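You operate a simulated robot arm through the tools that you are given. There is no shell and no other tool. Be economical: measure what you need, move in short steps, check, and stop when the job is done.

Carry out the task below with a simulated robot arm. There is one attempt and no reset: what you move stays moved.

JOB
Pull the narrow door open.

The check looks at the end state, three seconds after you hand in, the way a careful person would. Anything else that was tipped, shoved, dropped, spilled or broken makes it a failure.

ROBOT AND FRAMES
A 6-joint arm with a two-finger parallel gripper, fixed in place. Base frame: the origin is at the foot of the arm, x ahead of it, y to its left, z up. Readings come in m, degrees, newtons and seconds.
With the tool pointing down near the work surface it reaches from about 0.1 to 0.56 m from the base axis. Its first joint turns from -66.0 to 66.0 degrees. Payload 2.7 kg.
The TCP is the grasp point between the finger pads, 0.023 m short of the fingertips. In the tool frame z runs along the fingers and y along their closing line. Largest opening 0.094 m; finger width 0.038, thickness 0.01; the body of the gripper, 0.054 by 0.096 m, starts 0.039 m behind the TCP.
Orientation is that of the tool frame in the base frame, as a unit quaternion [x, y, z, w]. With the fingers straight down and closing along the base's y, the tool's x points along the base's -x, its y along +y and its z along -z.

CONTROLS
- The arm moves only by the tool play_rows. Its argument "motion" is a list of rows, each an object of numbers (a shift or turn left out is 0, a gripper value left out holds the last): "x", "y", "z": the shift along the tool's x, y, z in m; "rx", "ry", "rz": the turn, a rotation vector about the tool's x, y, z in degrees; "hand": the finger opening in m, from 0 to 0.094. In form: [{"x": .., "y": .., "z": .., "rx": .., "ry": .., "rz": .., "hand": ..}, ...]. A call has 1 to 8 rows; each row shifts and turns the commanded pose from where the row before left it, along the tool's axes as they then stand. A row lasts 0.2 s, in which the tool goes at most 0.05 m and 8.6 degrees; a call with a longer step from one row to the next is refused whole, and so is a gripper value outside its range. Where a pose cannot be reached the arm comes as near as it can. A force on the tool above 40 N (or 10 N above the force at the start of the call, whichever is more), or a blocked arm, ends the call early, and 0.2 s more pass. The fingers move at their own pace (about 0.045 m/s each) and stop on an object; they squeeze with about 38 N. The grip force told is the motor's: it shows also when the fingers shut on nothing. Time passes only in rows, and 0.2 s behind the last, so rows that do not move let the fingers close. It gives the time, the measured TCP pose, the force on the tool (base axes), the opening and the grip force at its end, in the units of the frame above (readings bear some noise).
- Cameras (640 x 400 px; columns grow to the right, rows downward): "scene" is fixed at [0.0776, -0.4665, 1.3706]; the picture's right is [0.51, -0.86, 0.00], its down [-0.74, -0.45, -0.50] and it looks along [0.43, 0.26, -0.87] (base axes); focal length 353 px, centre (320, 200). "wrist" rides on the gripper at [0.086, 0.016, -0.074] in the tool frame; the picture's right is [-0.18, 0.98, 0.00], its down [-0.58, -0.11, -0.81] and it looks along [-0.79, -0.15, 0.59] (tool axes); focal length 243 px, centre (320, 200). There is no depth. A picture from a camera that has moved, and an enlarged one, comes with that camera's place and axes in the base frame and with its lens.
- camera(camera): a new picture of that camera. It takes no simulated time.
- zoom(camera, box): a new picture of the part [left, top, right, bottom] of that camera's present view, enlarged. It takes no simulated time.
- sign_off(): hands the job in; it is judged then, once.

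Go step by step. Nothing tells you positions but the pictures and the camera data: compare them with the known pose of the tool, close in by small moves and look again before you grip or let go. The budget is 90 turns and 38 pictures, counting those below and the enlarged ones. Unless the task says otherwise, let go and move clear before handing in, and close with one line.

The tools are called after "Emit:" by a JSON object that holds its "method" and its "body". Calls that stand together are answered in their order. play_rows: Moves the arm, as the interface text tells. Its arguments: {"type":"object","properties":{"motion":{"type":"array"}},"required":["motion"]} The other tools are called the same way: camera (camera) takes a picture; zoom (camera, box) takes an enlarged picture of a part of a camera's view; sign_off () hands the job in.

At the start:

```text
t: 0.0
tcp_pos: [0.4185, -0.0691, 0.6994]
tcp_rot: [0.0, 1.0, 0.0, 0.0]
wrist_force: [-0.3, 1.1, 0.4]
gripper_width: 0.0941
finger_force: 0.0
```

scene: 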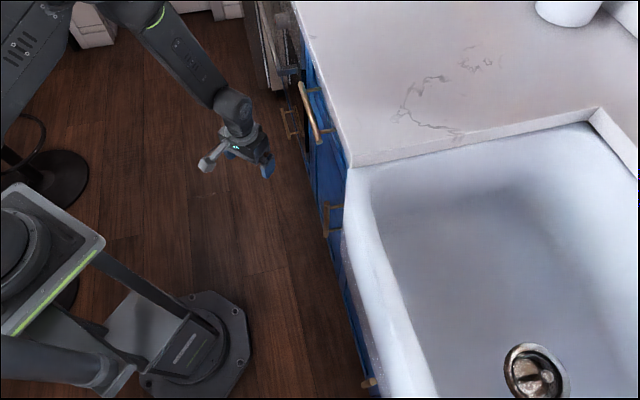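
wrist: 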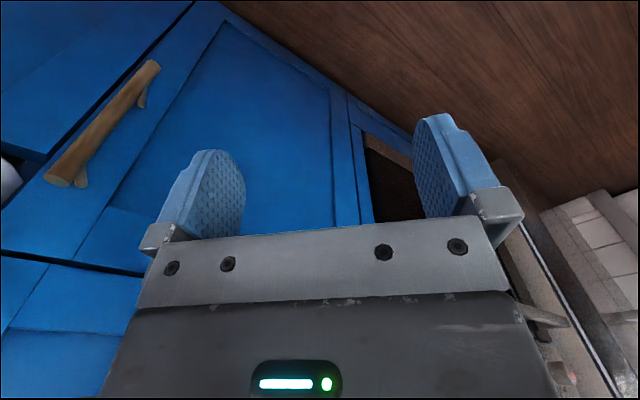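

I see a blue kitchen cabinet front ahead of the arm with several brass handles. I'll zoom to find which door is the narrow one.

Emit:
{"method": "zoom", "body": {"camera": "scene", "box": [230, 40, 390, 140]}}

Emit:
{"method": "zoom", "body": {"camera": "scene", "box": [260, 130, 420, 230]}}

Emit:
{"method": "zoom", "body": {"camera": "wrist", "box": [0, 0, 420, 260]}}

```text
4.00 times, centred on (310, 90) of scene
camera zoom: at [0.0776, -0.4665, 1.3706], right [0.51, -0.86, 0.0], down [-0.74, -0.45, -0.5], along [0.43, 0.26, -0.87], focal length 1411 px, centre (360, 640)
```

zoom: 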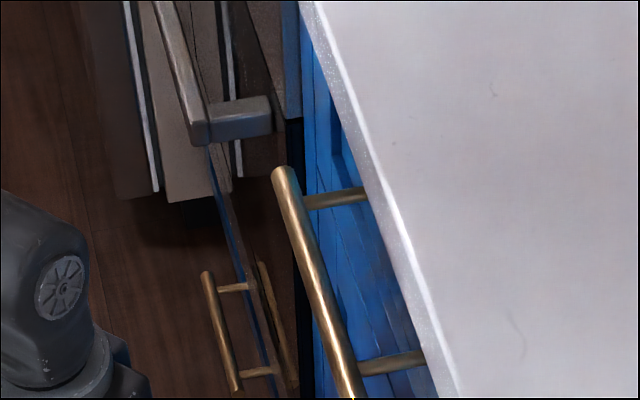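

```text
4.00 times, centred on (340, 180) of scene
camera zoom: at [0.0776, -0.4665, 1.3706], right [0.51, -0.86, 0.0], down [-0.74, -0.45, -0.5], along [0.43, 0.26, -0.87], focal length 1411 px, centre (240, 280)
```

zoom: 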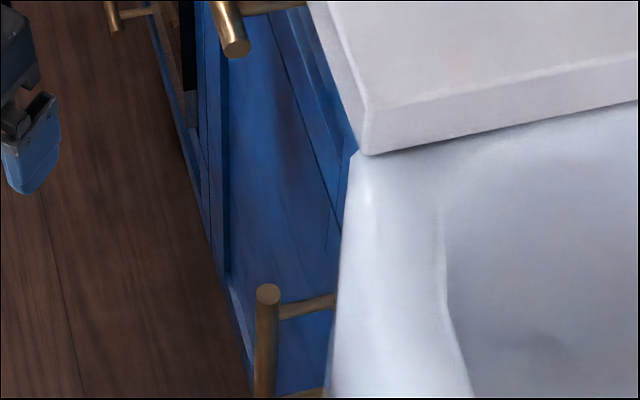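

```text
1.52 times, centred on (210, 130) of wrist
camera zoom: at [0.3315, -0.0524, 0.7752], right [0.18, 0.98, 0.0], down [0.58, -0.11, 0.81], along [0.79, -0.15, -0.59], focal length 370 px, centre (488, 307)
```

zoom: 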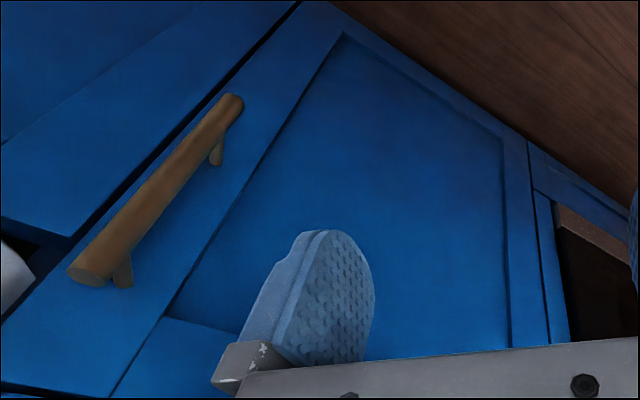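

The door facing the gripper has a vertical handle, with other fronts to either side. I'll back off and tilt to get a wider view of all the candidates.

Emit:
{"method": "play_rows", "body": {"motion": [{"x": 0.04}, {"x": 0.04}, {"x": 0.03}, {"ry": -8}, {"ry": -8}, {"ry": -8}]}}

Emit:
{"method": "camera", "body": {"camera": "wrist"}}

Emit:
{"method": "camera", "body": {"camera": "scene"}}

```text
t: 1.4
tcp_pos: [0.3079, -0.0687, 0.6995]
tcp_rot: [-0.001, 0.978, 0.001, 0.209]
wrist_force: [0.6, 0.7, -0.2]
gripper_width: 0.0941
finger_force: 0.1
```

```text
32 pictures are left
camera wrist: at [0.1985, -0.053, 0.7334], right [0.17, 0.98, 0.07], down [0.2, -0.11, 0.97], along [0.96, -0.15, -0.22], focal length 243 px, centre (320, 200)
```

wrist: 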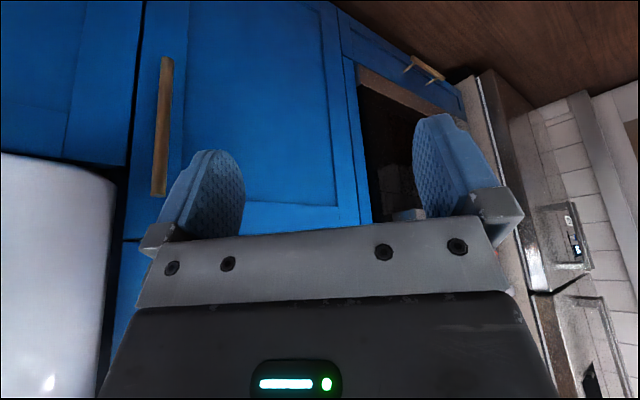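

```text
31 pictures are left
```

scene: 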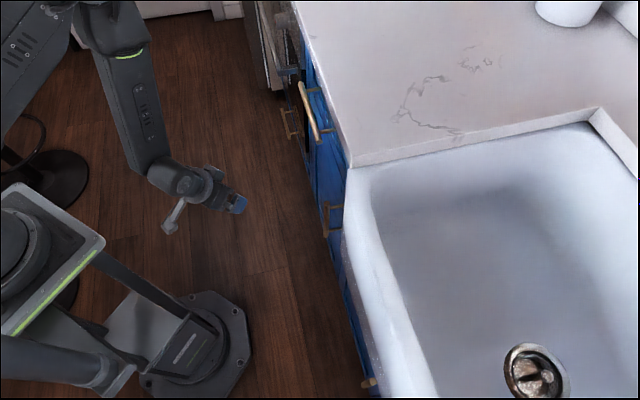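

The door with the vertical handle between the sink cabinet and the appliance bay is one candidate. I'll look to the right to compare it with the sink cabinet's doors.

Emit:
{"method": "play_rows", "body": {"motion": [{"rx": 3.2, "rz": 7.2}, {"rx": 3.2, "rz": 7.2}, {"rx": 3.2, "rz": 7.2}, {"rx": 3.2, "rz": 7.2}]}}

Emit:
{"method": "camera", "body": {"camera": "wrist"}}

```text
t: 2.4
tcp_pos: [0.3085, -0.068, 0.6991]
tcp_rot: [0.266, 0.941, -0.056, 0.2]
wrist_force: [0.6, 0.3, 0.3]
gripper_width: 0.094
finger_force: 0.0
```

```text
30 pictures are left
camera wrist: at [0.2236, 0.0026, 0.7336], right [0.66, 0.75, 0.08], down [0.12, -0.2, 0.97], along [0.74, -0.63, -0.22], focal length 243 px, centre (320, 200)
```

wrist: 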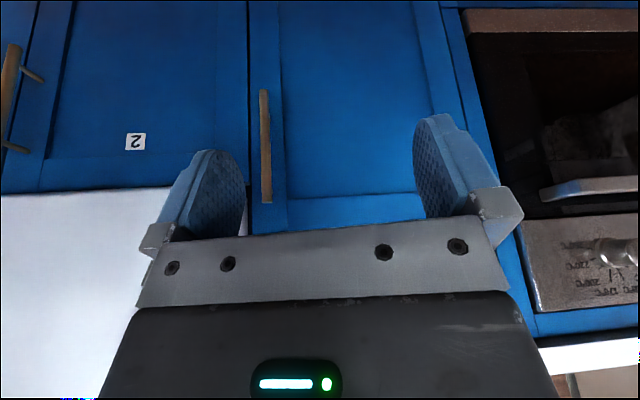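

The cabinet face runs at about 45° to the base axes, and the vertical handle's top is near (0.43, -0.27, 0.656). I'll look further right to be sure there's no narrower door.

Emit:
{"method": "play_rows", "body": {"motion": [{"rx": 3.2, "rz": 7.2}, {"rx": 3.2, "rz": 7.2}, {"rx": 3.2, "rz": 7.2}, {"rx": 3.2, "rz": 7.2}]}}

Emit:
{"method": "camera", "body": {"camera": "wrist"}}

```text
t: 3.4
tcp_pos: [0.3092, -0.0683, 0.6993]
tcp_rot: [0.511, 0.834, -0.108, 0.178]
wrist_force: [-0.4, 0.2, 0.6]
gripper_width: 0.094
finger_force: 0.0
```

```text
29 pictures are left
camera wrist: at [0.2733, 0.0362, 0.7335], right [0.95, 0.3, 0.08], down [-0.01, -0.23, 0.97], along [0.3, -0.93, -0.22], focal length 243 px, centre (320, 200)
```

wrist: 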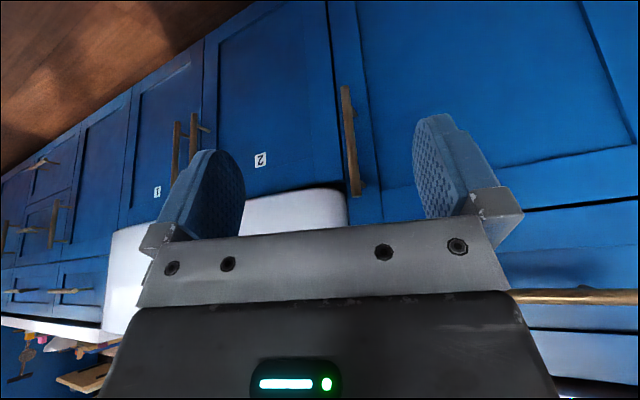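

The vertical-handled door sits left of sink doors "1" and "2", and all of them come out at roughly similar widths. I'll zoom on the far-right fronts before deciding.

Emit:
{"method": "zoom", "body": {"camera": "wrist", "box": [0, 60, 240, 340]}}

Emit:
{"method": "zoom", "body": {"camera": "wrist", "box": [200, 0, 640, 275]}}

```text
1.43 times, centred on (120, 200) of wrist
camera zoom: at [0.2733, 0.0362, 0.7335], right [0.95, 0.3, 0.08], down [-0.01, -0.23, 0.97], along [0.3, -0.93, -0.22], focal length 347 px, centre (606, 200)
```

zoom: 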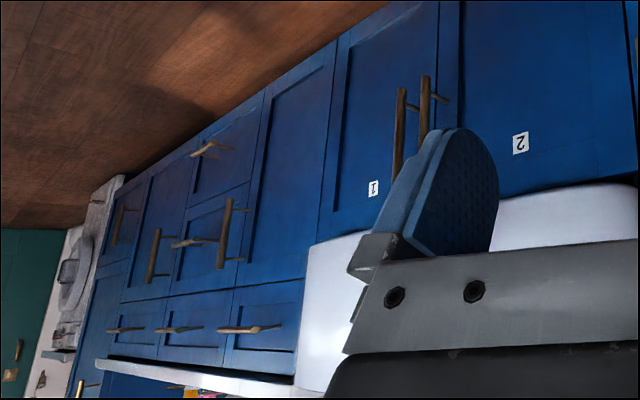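

```text
1.45 times, centred on (420, 138) of wrist
camera zoom: at [0.2733, 0.0362, 0.7335], right [0.95, 0.3, 0.08], down [-0.01, -0.23, 0.97], along [0.3, -0.93, -0.22], focal length 353 px, centre (174, 291)
```

zoom: 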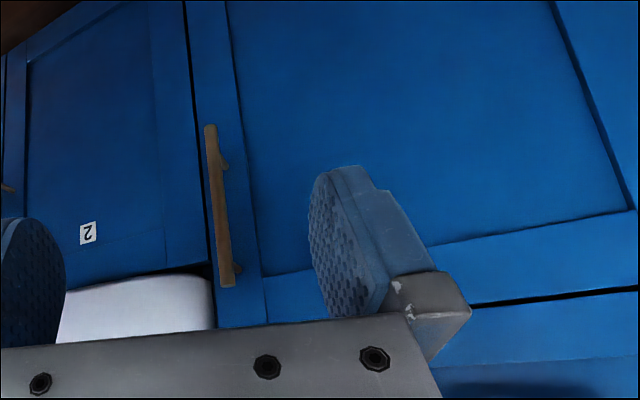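

I take the target to be the unlabelled tall door left of door "2", hinged on its left with a vertical bar at about (0.43, -0.27, z 0.48–0.66). I'll turn the tool horizontal and square to the face.

Emit:
{"method": "play_rows", "body": {"motion": [{"rx": -2.4, "rz": -5.4}, {"rx": -2.4, "rz": -5.4}, {"rx": -2.4, "rz": -5.4}, {"ry": -8.25}, {"ry": -8.25}, {"ry": -8.25}, {"ry": -8.25}]}}

Emit:
{"method": "play_rows", "body": {"motion": [{"ry": -8.25}, {"ry": -8.25}, {"ry": -8.25}, {"ry": -8.25}]}}

Emit:
{"method": "camera", "body": {"camera": "wrist"}}

Emit:
{"method": "camera", "body": {"camera": "scene"}}

```text
t: 5.0
tcp_pos: [0.3084, -0.0699, 0.6991]
tcp_rot: [0.339, 0.81, -0.185, 0.442]
wrist_force: [0.3, -0.1, -0.1]
gripper_width: 0.0937
finger_force: 0.1
```

```text
t: 6.0
tcp_pos: [0.3086, -0.0693, 0.7009]
tcp_rot: [0.272, 0.651, -0.273, 0.654]
wrist_force: [-0.3, -0.2, -0.1]
gripper_width: 0.0941
finger_force: 0.0
```

```text
26 pictures are left
camera wrist: at [0.2675, -0.0043, 0.6143], right [0.7, 0.69, 0.18], down [-0.65, 0.5, 0.58], along [0.31, -0.52, 0.79], focal length 243 px, centre (320, 200)
```

wrist: 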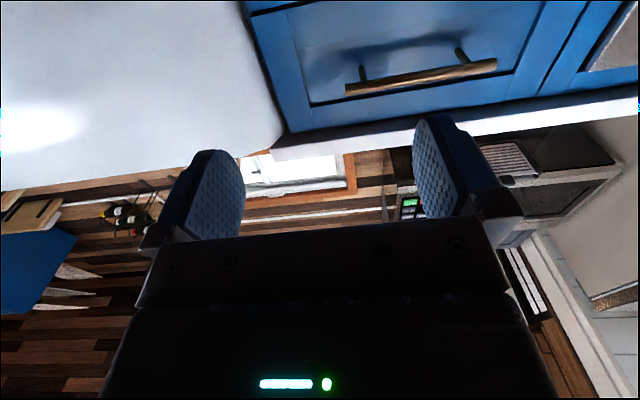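

```text
25 pictures are left
```

scene: 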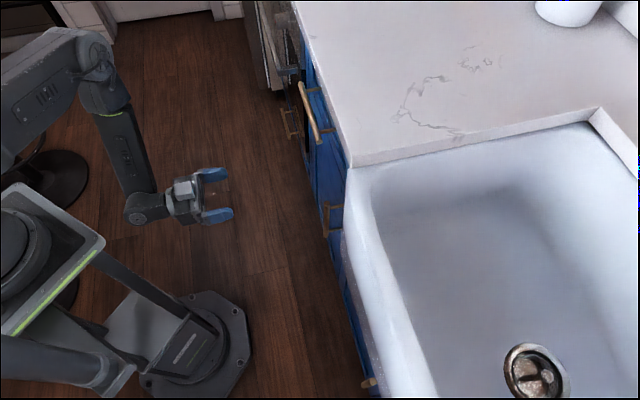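

The gripper is horizontal and square to the face. I'll move to about 12 cm in front of the bar, at z = 0.60.

Emit:
{"method": "play_rows", "body": {"motion": [{"x": 0.035, "y": -0.02}, {"x": 0.035, "y": -0.02}, {"x": 0.03, "y": -0.0175}, {"z": 0.04}, {"z": 0.04}, {"z": 0.029}, {}]}}

Emit:
{"method": "zoom", "body": {"camera": "scene", "box": [190, 140, 390, 265]}}

Emit:
{"method": "camera", "body": {"camera": "wrist"}}

```text
t: 7.6
tcp_pos: [0.3437, -0.1873, 0.6003]
tcp_rot: [0.272, 0.653, -0.273, 0.652]
wrist_force: [0.5, -0.9, -0.5]
gripper_width: 0.094
finger_force: 0.1
```

```text
3.20 times, centred on (290, 202) of scene
camera zoom: at [0.0776, -0.4666, 1.3706], right [0.51, -0.86, 0.0], down [-0.74, -0.45, -0.5], along [0.43, 0.26, -0.87], focal length 1129 px, centre (416, 192)
```

zoom: 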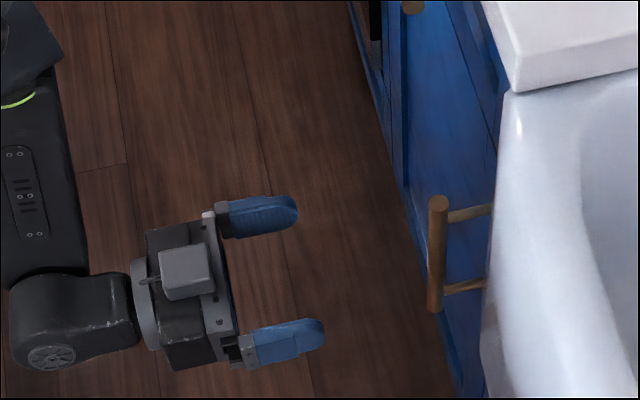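

```text
23 pictures are left
camera wrist: at [0.3027, -0.1222, 0.5144], right [0.7, 0.69, 0.18], down [-0.64, 0.5, 0.58], along [0.31, -0.52, 0.79], focal length 243 px, centre (320, 200)
```

wrist: 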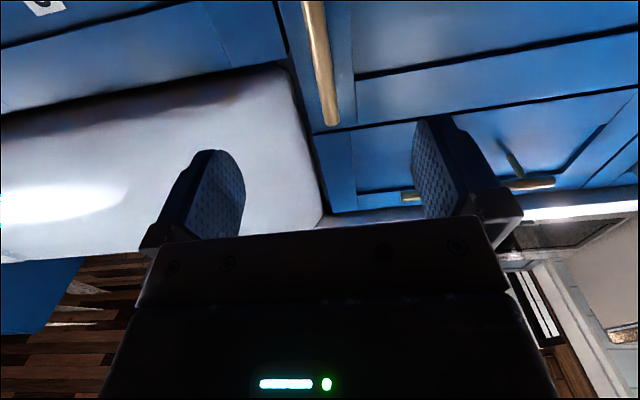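

Both views put the bar at (0.430, -0.271), z 0.47–0.656, centred between the fingers. I'll advance around it and then close.

Emit:
{"method": "play_rows", "body": {"motion": [{"z": 0.035, "y": 0.002, "x": 0.015}, {"z": 0.035}, {"z": 0.025}, {"z": 0.02}, {}]}}

Emit:
{"method": "zoom", "body": {"camera": "scene", "box": [230, 140, 390, 240]}}

```text
t: 8.8
tcp_pos: [0.427, -0.2672, 0.5826]
tcp_rot: [0.272, 0.653, -0.272, 0.652]
wrist_force: [-0.2, -1.0, 0.4]
gripper_width: 0.0939
finger_force: 0.0
```

```text
4.00 times, centred on (310, 190) of scene
camera zoom: at [0.0776, -0.4666, 1.3706], right [0.51, -0.86, 0.0], down [-0.74, -0.45, -0.5], along [0.43, 0.26, -0.87], focal length 1411 px, centre (360, 240)
```

zoom: 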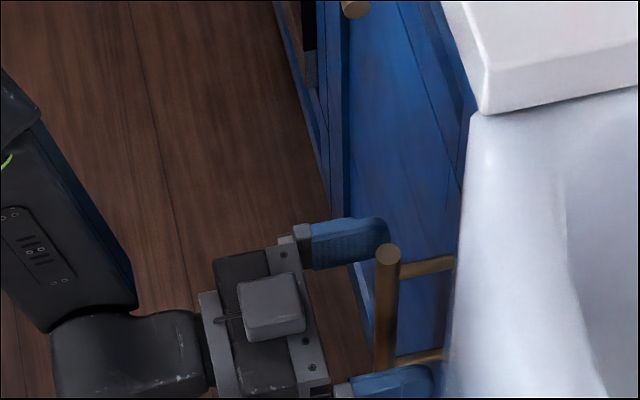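

The bar stands between the fingers, with no contact so far. I'll close on it.

Emit:
{"method": "play_rows", "body": {"motion": [{"hand": 0.0}, {}, {}, {}, {}, {}]}}

Emit:
{"method": "zoom", "body": {"camera": "scene", "box": [230, 140, 390, 240]}}

```text
t: 10.2
tcp_pos: [0.4263, -0.2676, 0.5852]
tcp_rot: [0.272, 0.653, -0.272, 0.653]
wrist_force: [1.0, 0.7, 1.0]
gripper_width: 0.0144
finger_force: 45.3
```

```text
4.00 times, centred on (310, 190) of scene
camera zoom: at [0.0776, -0.4665, 1.3706], right [0.51, -0.86, 0.0], down [-0.74, -0.45, -0.5], along [0.43, 0.26, -0.87], focal length 1411 px, centre (360, 240)
```

zoom: 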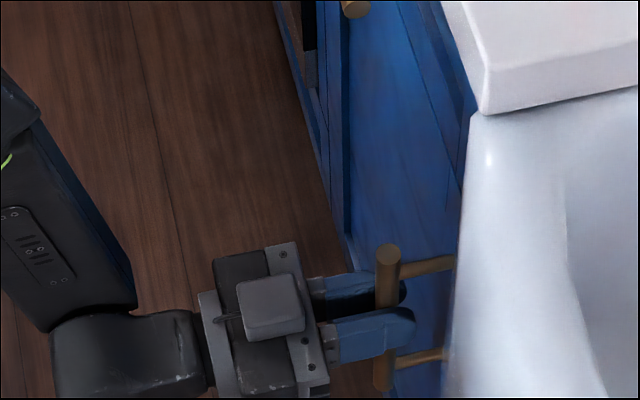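

The bar is gripped at a 14 mm opening. I'll start pulling along the arc, with the hinge about 0.33 m to the left, and watch the forces.

Emit:
{"method": "play_rows", "body": {"motion": [{"z": -0.012, "y": 0.001, "rx": 2}, {"z": -0.017, "y": 0.002, "rx": 3}, {"z": -0.017, "y": 0.002, "rx": 3}]}}

```text
t: 11.0
tcp_pos: [0.4013, -0.2298, 0.5831]
tcp_rot: [0.316, 0.633, -0.315, 0.633]
wrist_force: [16.6, 9.9, -17.2]
gripper_width: 0.0147
finger_force: 44.8
```

The door is moving, with a moderate sideways force toward the hinge. I'll look.

Emit:
{"method": "zoom", "body": {"camera": "scene", "box": [210, 100, 402, 220]}}

Emit:
{"method": "camera", "body": {"camera": "wrist"}}

```text
3.33 times, centred on (306, 160) of scene
camera zoom: at [0.078, -0.4665, 1.3706], right [0.51, -0.86, 0.0], down [-0.74, -0.45, -0.5], along [0.43, 0.26, -0.87], focal length 1176 px, centre (367, 333)
```

zoom: 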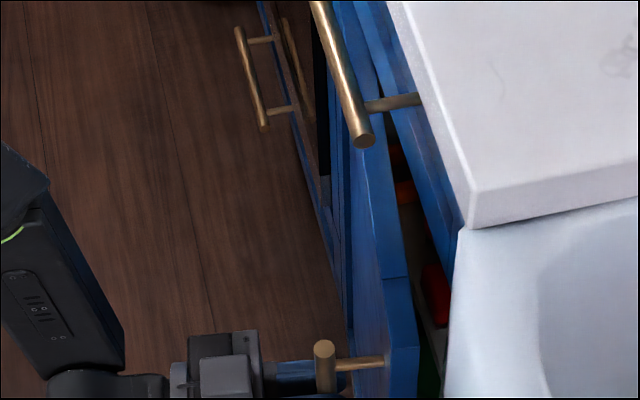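

```text
19 pictures are left
camera wrist: at [0.3685, -0.1593, 0.4989], right [0.78, 0.59, 0.18], down [-0.57, 0.58, 0.58], along [0.24, -0.56, 0.79], focal length 243 px, centre (320, 200)
```

wrist: 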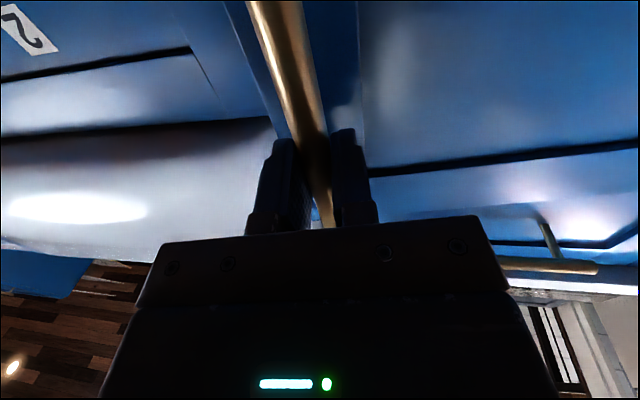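

The door is opening cleanly. I'll continue the arc with a bit more motion toward the hinge.

Emit:
{"method": "play_rows", "body": {"motion": [{"z": -0.02, "y": 0.007, "x": 0.001, "rx": 4}, {"z": -0.022, "y": 0.004, "x": 0.001, "rx": 4}, {"z": -0.022, "y": 0.004, "rx": 4}]}}

```text
t: 11.9
tcp_pos: [0.3739, -0.1694, 0.5835]
tcp_rot: [0.382, 0.591, -0.386, 0.596]
wrist_force: [-3.0, -1.4, 4.5]
gripper_width: 0.0149
finger_force: 44.8
stopped in row 3: the force on the tool passed its limit (the readings are from after the stop); the commanded pose is now the measured one
```

The door is at about 18° and a fitted circle confirms the hinge model (radius about 0.35). I'll continue with refined steps.

Emit:
{"method": "play_rows", "body": {"motion": [{"z": -0.018, "y": 0.0022, "rx": 2.5}, {"z": -0.018, "y": 0.0027, "rx": 2.8}, {"z": -0.018, "y": 0.0027, "rx": 2.8}, {"z": -0.018, "y": 0.0028, "rx": 3}]}}

```text
t: 12.9
tcp_pos: [0.3564, -0.0979, 0.5836]
tcp_rot: [0.437, 0.551, -0.443, 0.556]
wrist_force: [-21.6, -3.9, 23.4]
gripper_width: 0.0146
finger_force: 44.5
```

The door is at about 30°, with an 20 N sideways load from slight path error. I'll ease that and continue.

Emit:
{"method": "play_rows", "body": {"motion": [{"z": -0.015, "y": -0.0005, "x": -0.001, "rx": 2.8}, {"z": -0.018, "y": 0.0015, "x": -0.001, "rx": 3}, {"z": -0.018, "y": 0.002, "rx": 3}, {"z": -0.018, "y": 0.0025, "rx": 3}]}}

Emit:
{"method": "camera", "body": {"camera": "scene"}}

```text
t: 13.9
tcp_pos: [0.3546, -0.0291, 0.5843]
tcp_rot: [0.494, 0.505, -0.494, 0.507]
wrist_force: [-0.4, 0.6, -10.9]
gripper_width: 0.0146
finger_force: 44.6
```

```text
18 pictures are left
```

scene: 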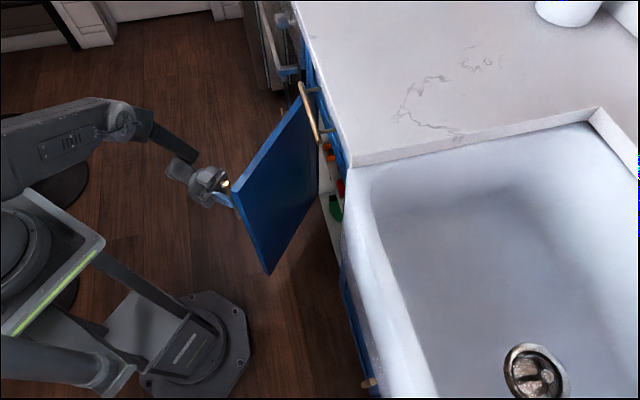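

The door is now at about 43° and the forces are low. I'll carry on along the same arc.

Emit:
{"method": "play_rows", "body": {"motion": [{"z": -0.018, "y": 0.0025, "rx": 3}, {"z": -0.018, "y": 0.0025, "rx": 3}, {"z": -0.018, "y": 0.0025, "rx": 3}, {"z": -0.018, "y": 0.0025, "rx": 3}]}}

```text
t: 14.7
tcp_pos: [0.3605, 0.0188, 0.5948]
tcp_rot: [0.531, 0.472, -0.525, 0.469]
wrist_force: [2.1, 0.2, -1.6]
gripper_width: 0.0148
finger_force: 44.5
out of reach, approached as far as the arm can: row 2, 3, 4
stopped in row 4: the force on the tool passed its limit (the readings are from after the stop); the commanded pose is now the measured one
```

The arm hit its orientation limit with the door at about 50°. I'll stop turning the tool and only translate, letting the bar pivot between the pads.

Emit:
{"method": "play_rows", "body": {"motion": [{"z": -0.014, "y": 0.0018}, {"z": -0.014, "y": 0.0024}, {"z": -0.014, "y": 0.003}]}}

Emit:
{"method": "camera", "body": {"camera": "scene"}}

```text
t: 15.2
tcp_pos: [0.3621, 0.0333, 0.5955]
tcp_rot: [0.531, 0.477, -0.521, 0.468]
wrist_force: [2.9, -0.5, -2.5]
gripper_width: 0.0148
finger_force: 44.6
out of reach, approached as far as the arm can: row 1, 2
stopped in row 2: the force on the tool passed its limit (the readings are from after the stop); the commanded pose is now the measured one
```

```text
17 pictures are left
```

scene: 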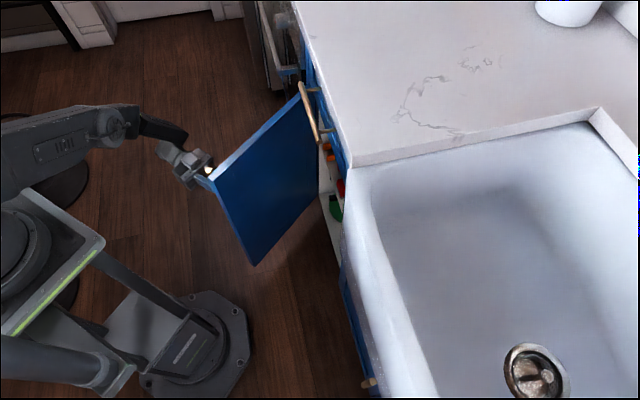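

The arm can't follow further in this grip (door about 53°). I'll release, back away, and then push the door further from its inner side with closed fingers.

Emit:
{"method": "play_rows", "body": {"motion": [{"hand": 0.094}, {}, {}, {}, {"rx": -6}, {"rx": -6}, {"rx": -6}]}}

Emit:
{"method": "play_rows", "body": {"motion": [{"z": -0.025}, {"z": -0.03}, {"z": -0.03, "rx": -5}, {}]}}

Emit:
{"method": "camera", "body": {"camera": "scene"}}

```text
t: 16.8
tcp_pos: [0.3635, 0.0332, 0.5955]
tcp_rot: [0.451, 0.552, -0.44, 0.546]
wrist_force: [-0.3, 0.3, -0.1]
gripper_width: 0.094
finger_force: 0.1
```

```text
t: 17.8
tcp_pos: [0.3467, 0.116, 0.5967]
tcp_rot: [0.429, 0.57, -0.416, 0.564]
wrist_force: [-0.2, -0.4, 1.2]
gripper_width: 0.094
finger_force: 0.0
```

```text
16 pictures are left
```

scene: 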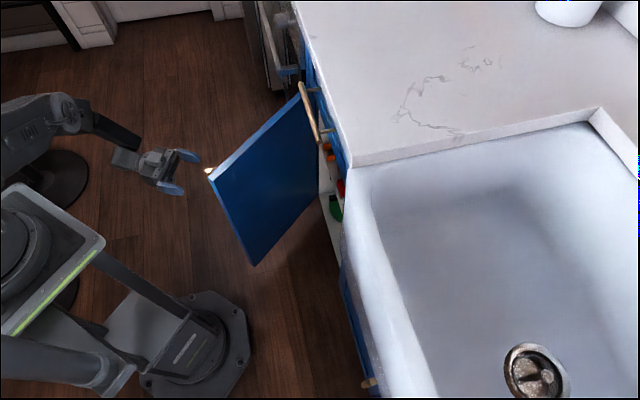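

The door stays at about 53° and the gripper is clear. I'll lift up, close the fingers, and point the tool down.

Emit:
{"method": "play_rows", "body": {"motion": [{"x": -0.045, "hand": 0.0}, {"x": -0.045}, {"x": -0.045}, {"x": -0.045}, {"ry": 8.4}, {"ry": 8.4}, {"ry": 8.4}, {"ry": 8.4}]}}

Emit:
{"method": "play_rows", "body": {"motion": [{"ry": 8.4}, {"ry": 8.4}, {"ry": 8.4}, {"ry": 8.4}, {"ry": 8.4}, {"ry": 8.4}, {"ry": 6}, {}]}}

Emit:
{"method": "play_rows", "body": {"motion": [{"rz": -8.4}, {"rz": -8.4}, {"rz": -8.4}, {"rz": -8.4}, {"rz": -8.4}, {}]}}

```text
t: 19.6
tcp_pos: [0.3439, 0.1116, 0.7775]
tcp_rot: [0.53, 0.71, -0.274, 0.374]
wrist_force: [0.0, -0.2, -0.1]
gripper_width: 0.0
finger_force: 38.0
```

```text
t: 21.4
tcp_pos: [0.3447, 0.1121, 0.7765]
tcp_rot: [0.597, 0.801, -0.023, 0.037]
wrist_force: [-0.3, 0.4, 0.3]
gripper_width: 0.0
finger_force: 37.9
out of reach, approached as far as the arm can: row 7
```

```text
t: 22.8
tcp_pos: [0.3459, 0.1129, 0.7753]
tcp_rot: [0.268, 0.962, -0.035, 0.028]
wrist_force: [0.1, 0.5, 0.3]
gripper_width: 0.0
finger_force: 38.0
```

The tool points down at z 0.775, above the door top (about 0.68). I'll cross over to the inner side of the door.

Emit:
{"method": "play_rows", "body": {"motion": [{"x": -0.0287, "y": -0.03}, {"x": -0.0287, "y": -0.03}, {"x": -0.0287, "y": -0.03}, {"x": -0.0287, "y": -0.03}, {"x": -0.0287, "y": -0.03}, {"x": -0.0287, "y": -0.03}, {}]}}

Emit:
{"method": "camera", "body": {"camera": "scene"}}

Emit:
{"method": "camera", "body": {"camera": "wrist"}}

```text
t: 24.4
tcp_pos: [0.3838, -0.1232, 0.7851]
tcp_rot: [0.27, 0.961, -0.049, 0.031]
wrist_force: [-0.4, 0.4, 0.0]
gripper_width: 0.0001
finger_force: 38.3
out of reach, approached as far as the arm can: row 5, 6
```

```text
15 pictures are left
```

scene: 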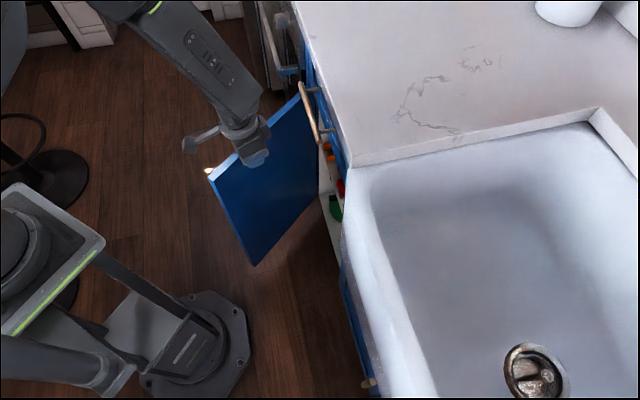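

```text
14 pictures are left
camera wrist: at [0.3156, -0.0565, 0.8523], right [0.67, 0.74, -0.06], down [0.41, -0.3, 0.86], along [0.62, -0.6, -0.51], focal length 243 px, centre (320, 200)
```

wrist: 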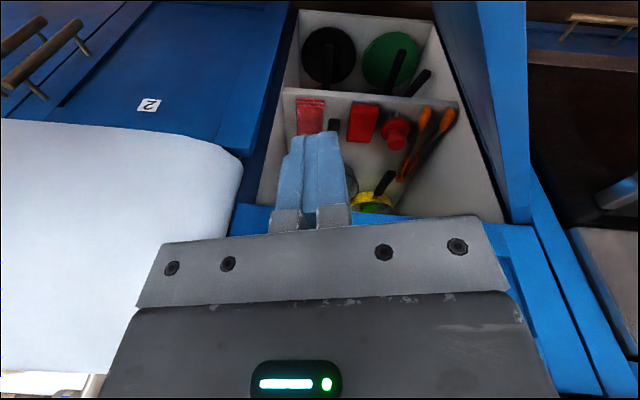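

The closed fingers are on the inner side of the door, well clear of the items inside. I'll lower to z ≈ 0.65 and then push gently toward +y.

Emit:
{"method": "play_rows", "body": {"motion": [{"z": 0.04}, {"z": 0.04}, {"z": 0.035}, {"z": 0.02}, {}]}}

Emit:
{"method": "camera", "body": {"camera": "scene"}}

```text
t: 25.6
tcp_pos: [0.3891, -0.1351, 0.6506]
tcp_rot: [0.269, 0.962, -0.035, 0.027]
wrist_force: [0.4, 0.3, -0.9]
gripper_width: 0.0001
finger_force: 38.0
```

```text
13 pictures are left
```

scene: 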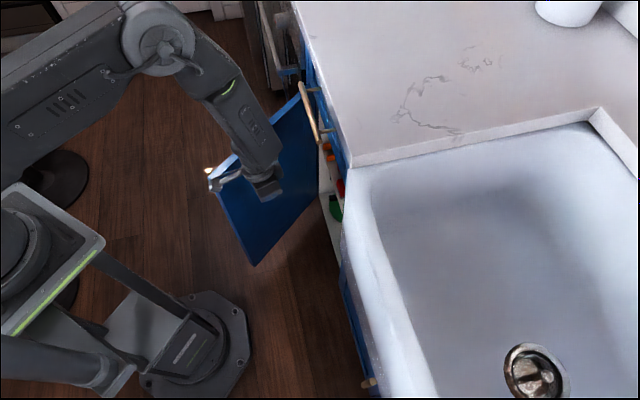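

The wrist camera bracket would lead into the door, so I'll yaw the tool about 45° so the fingers lead the push.

Emit:
{"method": "play_rows", "body": {"motion": [{"rz": -8}, {"rz": -8}, {"rz": -8}, {"rz": -8}, {"rz": -8}, {}]}}

```text
t: 27.0
tcp_pos: [0.3599, -0.1119, 0.6419]
tcp_rot: [-0.076, 0.996, -0.049, 0.017]
wrist_force: [0.0, 0.2, 0.5]
gripper_width: 0.0
finger_force: 38.5
out of reach, approached as far as the arm can: row 3, 4, 5
```

The arm settled at (0.36, -0.11). I'll now push toward +y with a little +x, following the door's swing.

Emit:
{"method": "play_rows", "body": {"motion": [{"x": -0.02, "y": 0.02}, {"x": -0.01, "y": 0.025}, {"y": 0.025}, {"y": 0.02}, {"y": 0.02}, {}]}}

Emit:
{"method": "camera", "body": {"camera": "scene"}}

```text
t: 28.4
tcp_pos: [0.3673, 0.0049, 0.6313]
tcp_rot: [-0.076, 0.996, -0.042, 0.014]
wrist_force: [0.0, -0.2, -0.2]
gripper_width: 0.0
finger_force: 37.6
out of reach, approached as far as the arm can: row 1
```

```text
12 pictures are left
```

scene: 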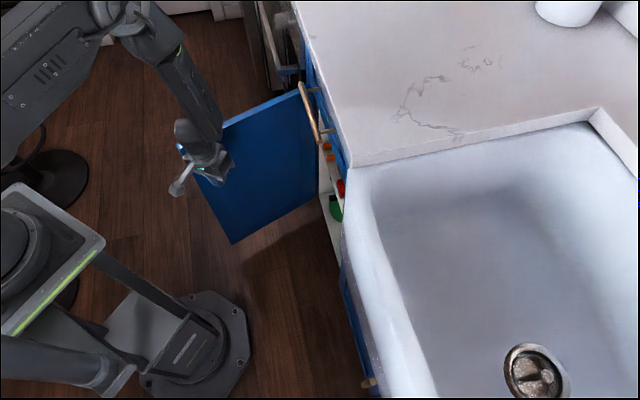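

The push works and the door has swung further. I'll continue, following the arc with more +x.

Emit:
{"method": "play_rows", "body": {"motion": [{"x": -0.012, "y": 0.019}, {"x": -0.012, "y": 0.019}, {"x": -0.013, "y": 0.019}, {"x": -0.014, "y": 0.019}, {"x": -0.014, "y": 0.018}, {}]}}

Emit:
{"method": "camera", "body": {"camera": "scene"}}

```text
t: 29.8
tcp_pos: [0.4162, 0.1053, 0.6258]
tcp_rot: [-0.076, 0.996, -0.041, 0.014]
wrist_force: [0.1, 0.1, -0.9]
gripper_width: 0.0003
finger_force: 38.1
```

```text
11 pictures are left
```

scene: 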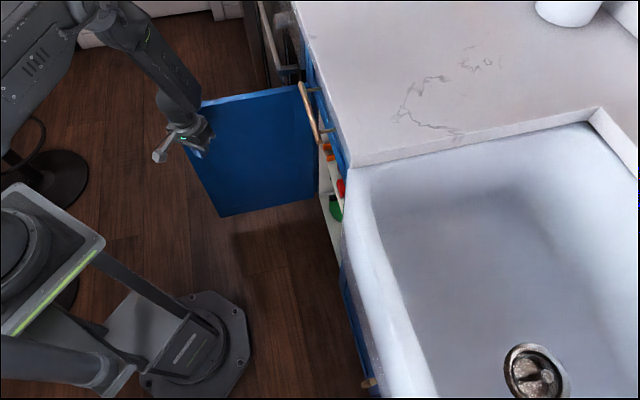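

The door now stands at about 80°, wide open. I'll back off from the panel and lift clear.

Emit:
{"method": "play_rows", "body": {"motion": [{"x": 0.02, "y": -0.02}, {"x": 0.03, "y": -0.03}, {"x": 0.03, "y": -0.03}, {"z": -0.04}, {"z": -0.04}, {"z": -0.04}, {}]}}

Emit:
{"method": "camera", "body": {"camera": "scene"}}

Emit:
{"method": "camera", "body": {"camera": "wrist"}}

```text
t: 31.4
tcp_pos: [0.3457, 0.0251, 0.75]
tcp_rot: [-0.076, 0.996, -0.041, 0.014]
wrist_force: [-0.1, -0.1, -0.5]
gripper_width: 0.0
finger_force: 38.1
```

```text
10 pictures are left
```

scene: 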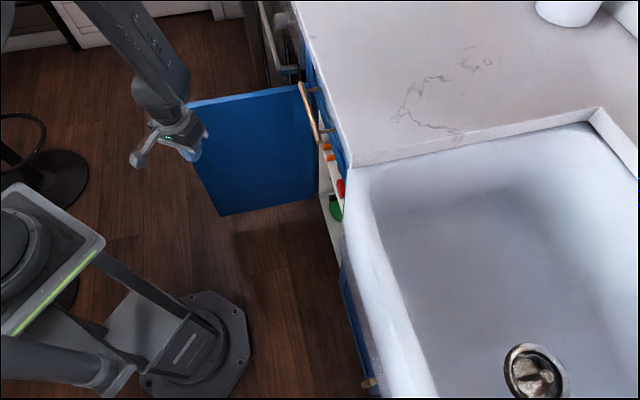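

```text
9 pictures are left
camera wrist: at [0.2548, 0.034, 0.8223], right [0.03, 1.0, -0.08], down [0.56, 0.05, 0.82], along [0.82, -0.07, -0.56], focal length 243 px, centre (320, 200)
```

wrist: 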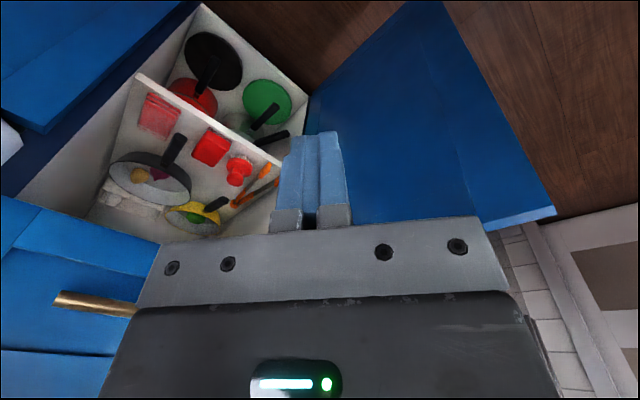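

The door stands wide open, the contents are undisturbed, and the arm is clear, so I'm handing in.

Emit:
{"method": "sign_off", "body": {}}

```text
The job is handed in.
```

I pulled open the tall, unlabelled door left of the sink to about 80° and moved the arm clear; by my measurements it is about as wide as the sink doors, so taking it as "the narrow door" was a judgement call.
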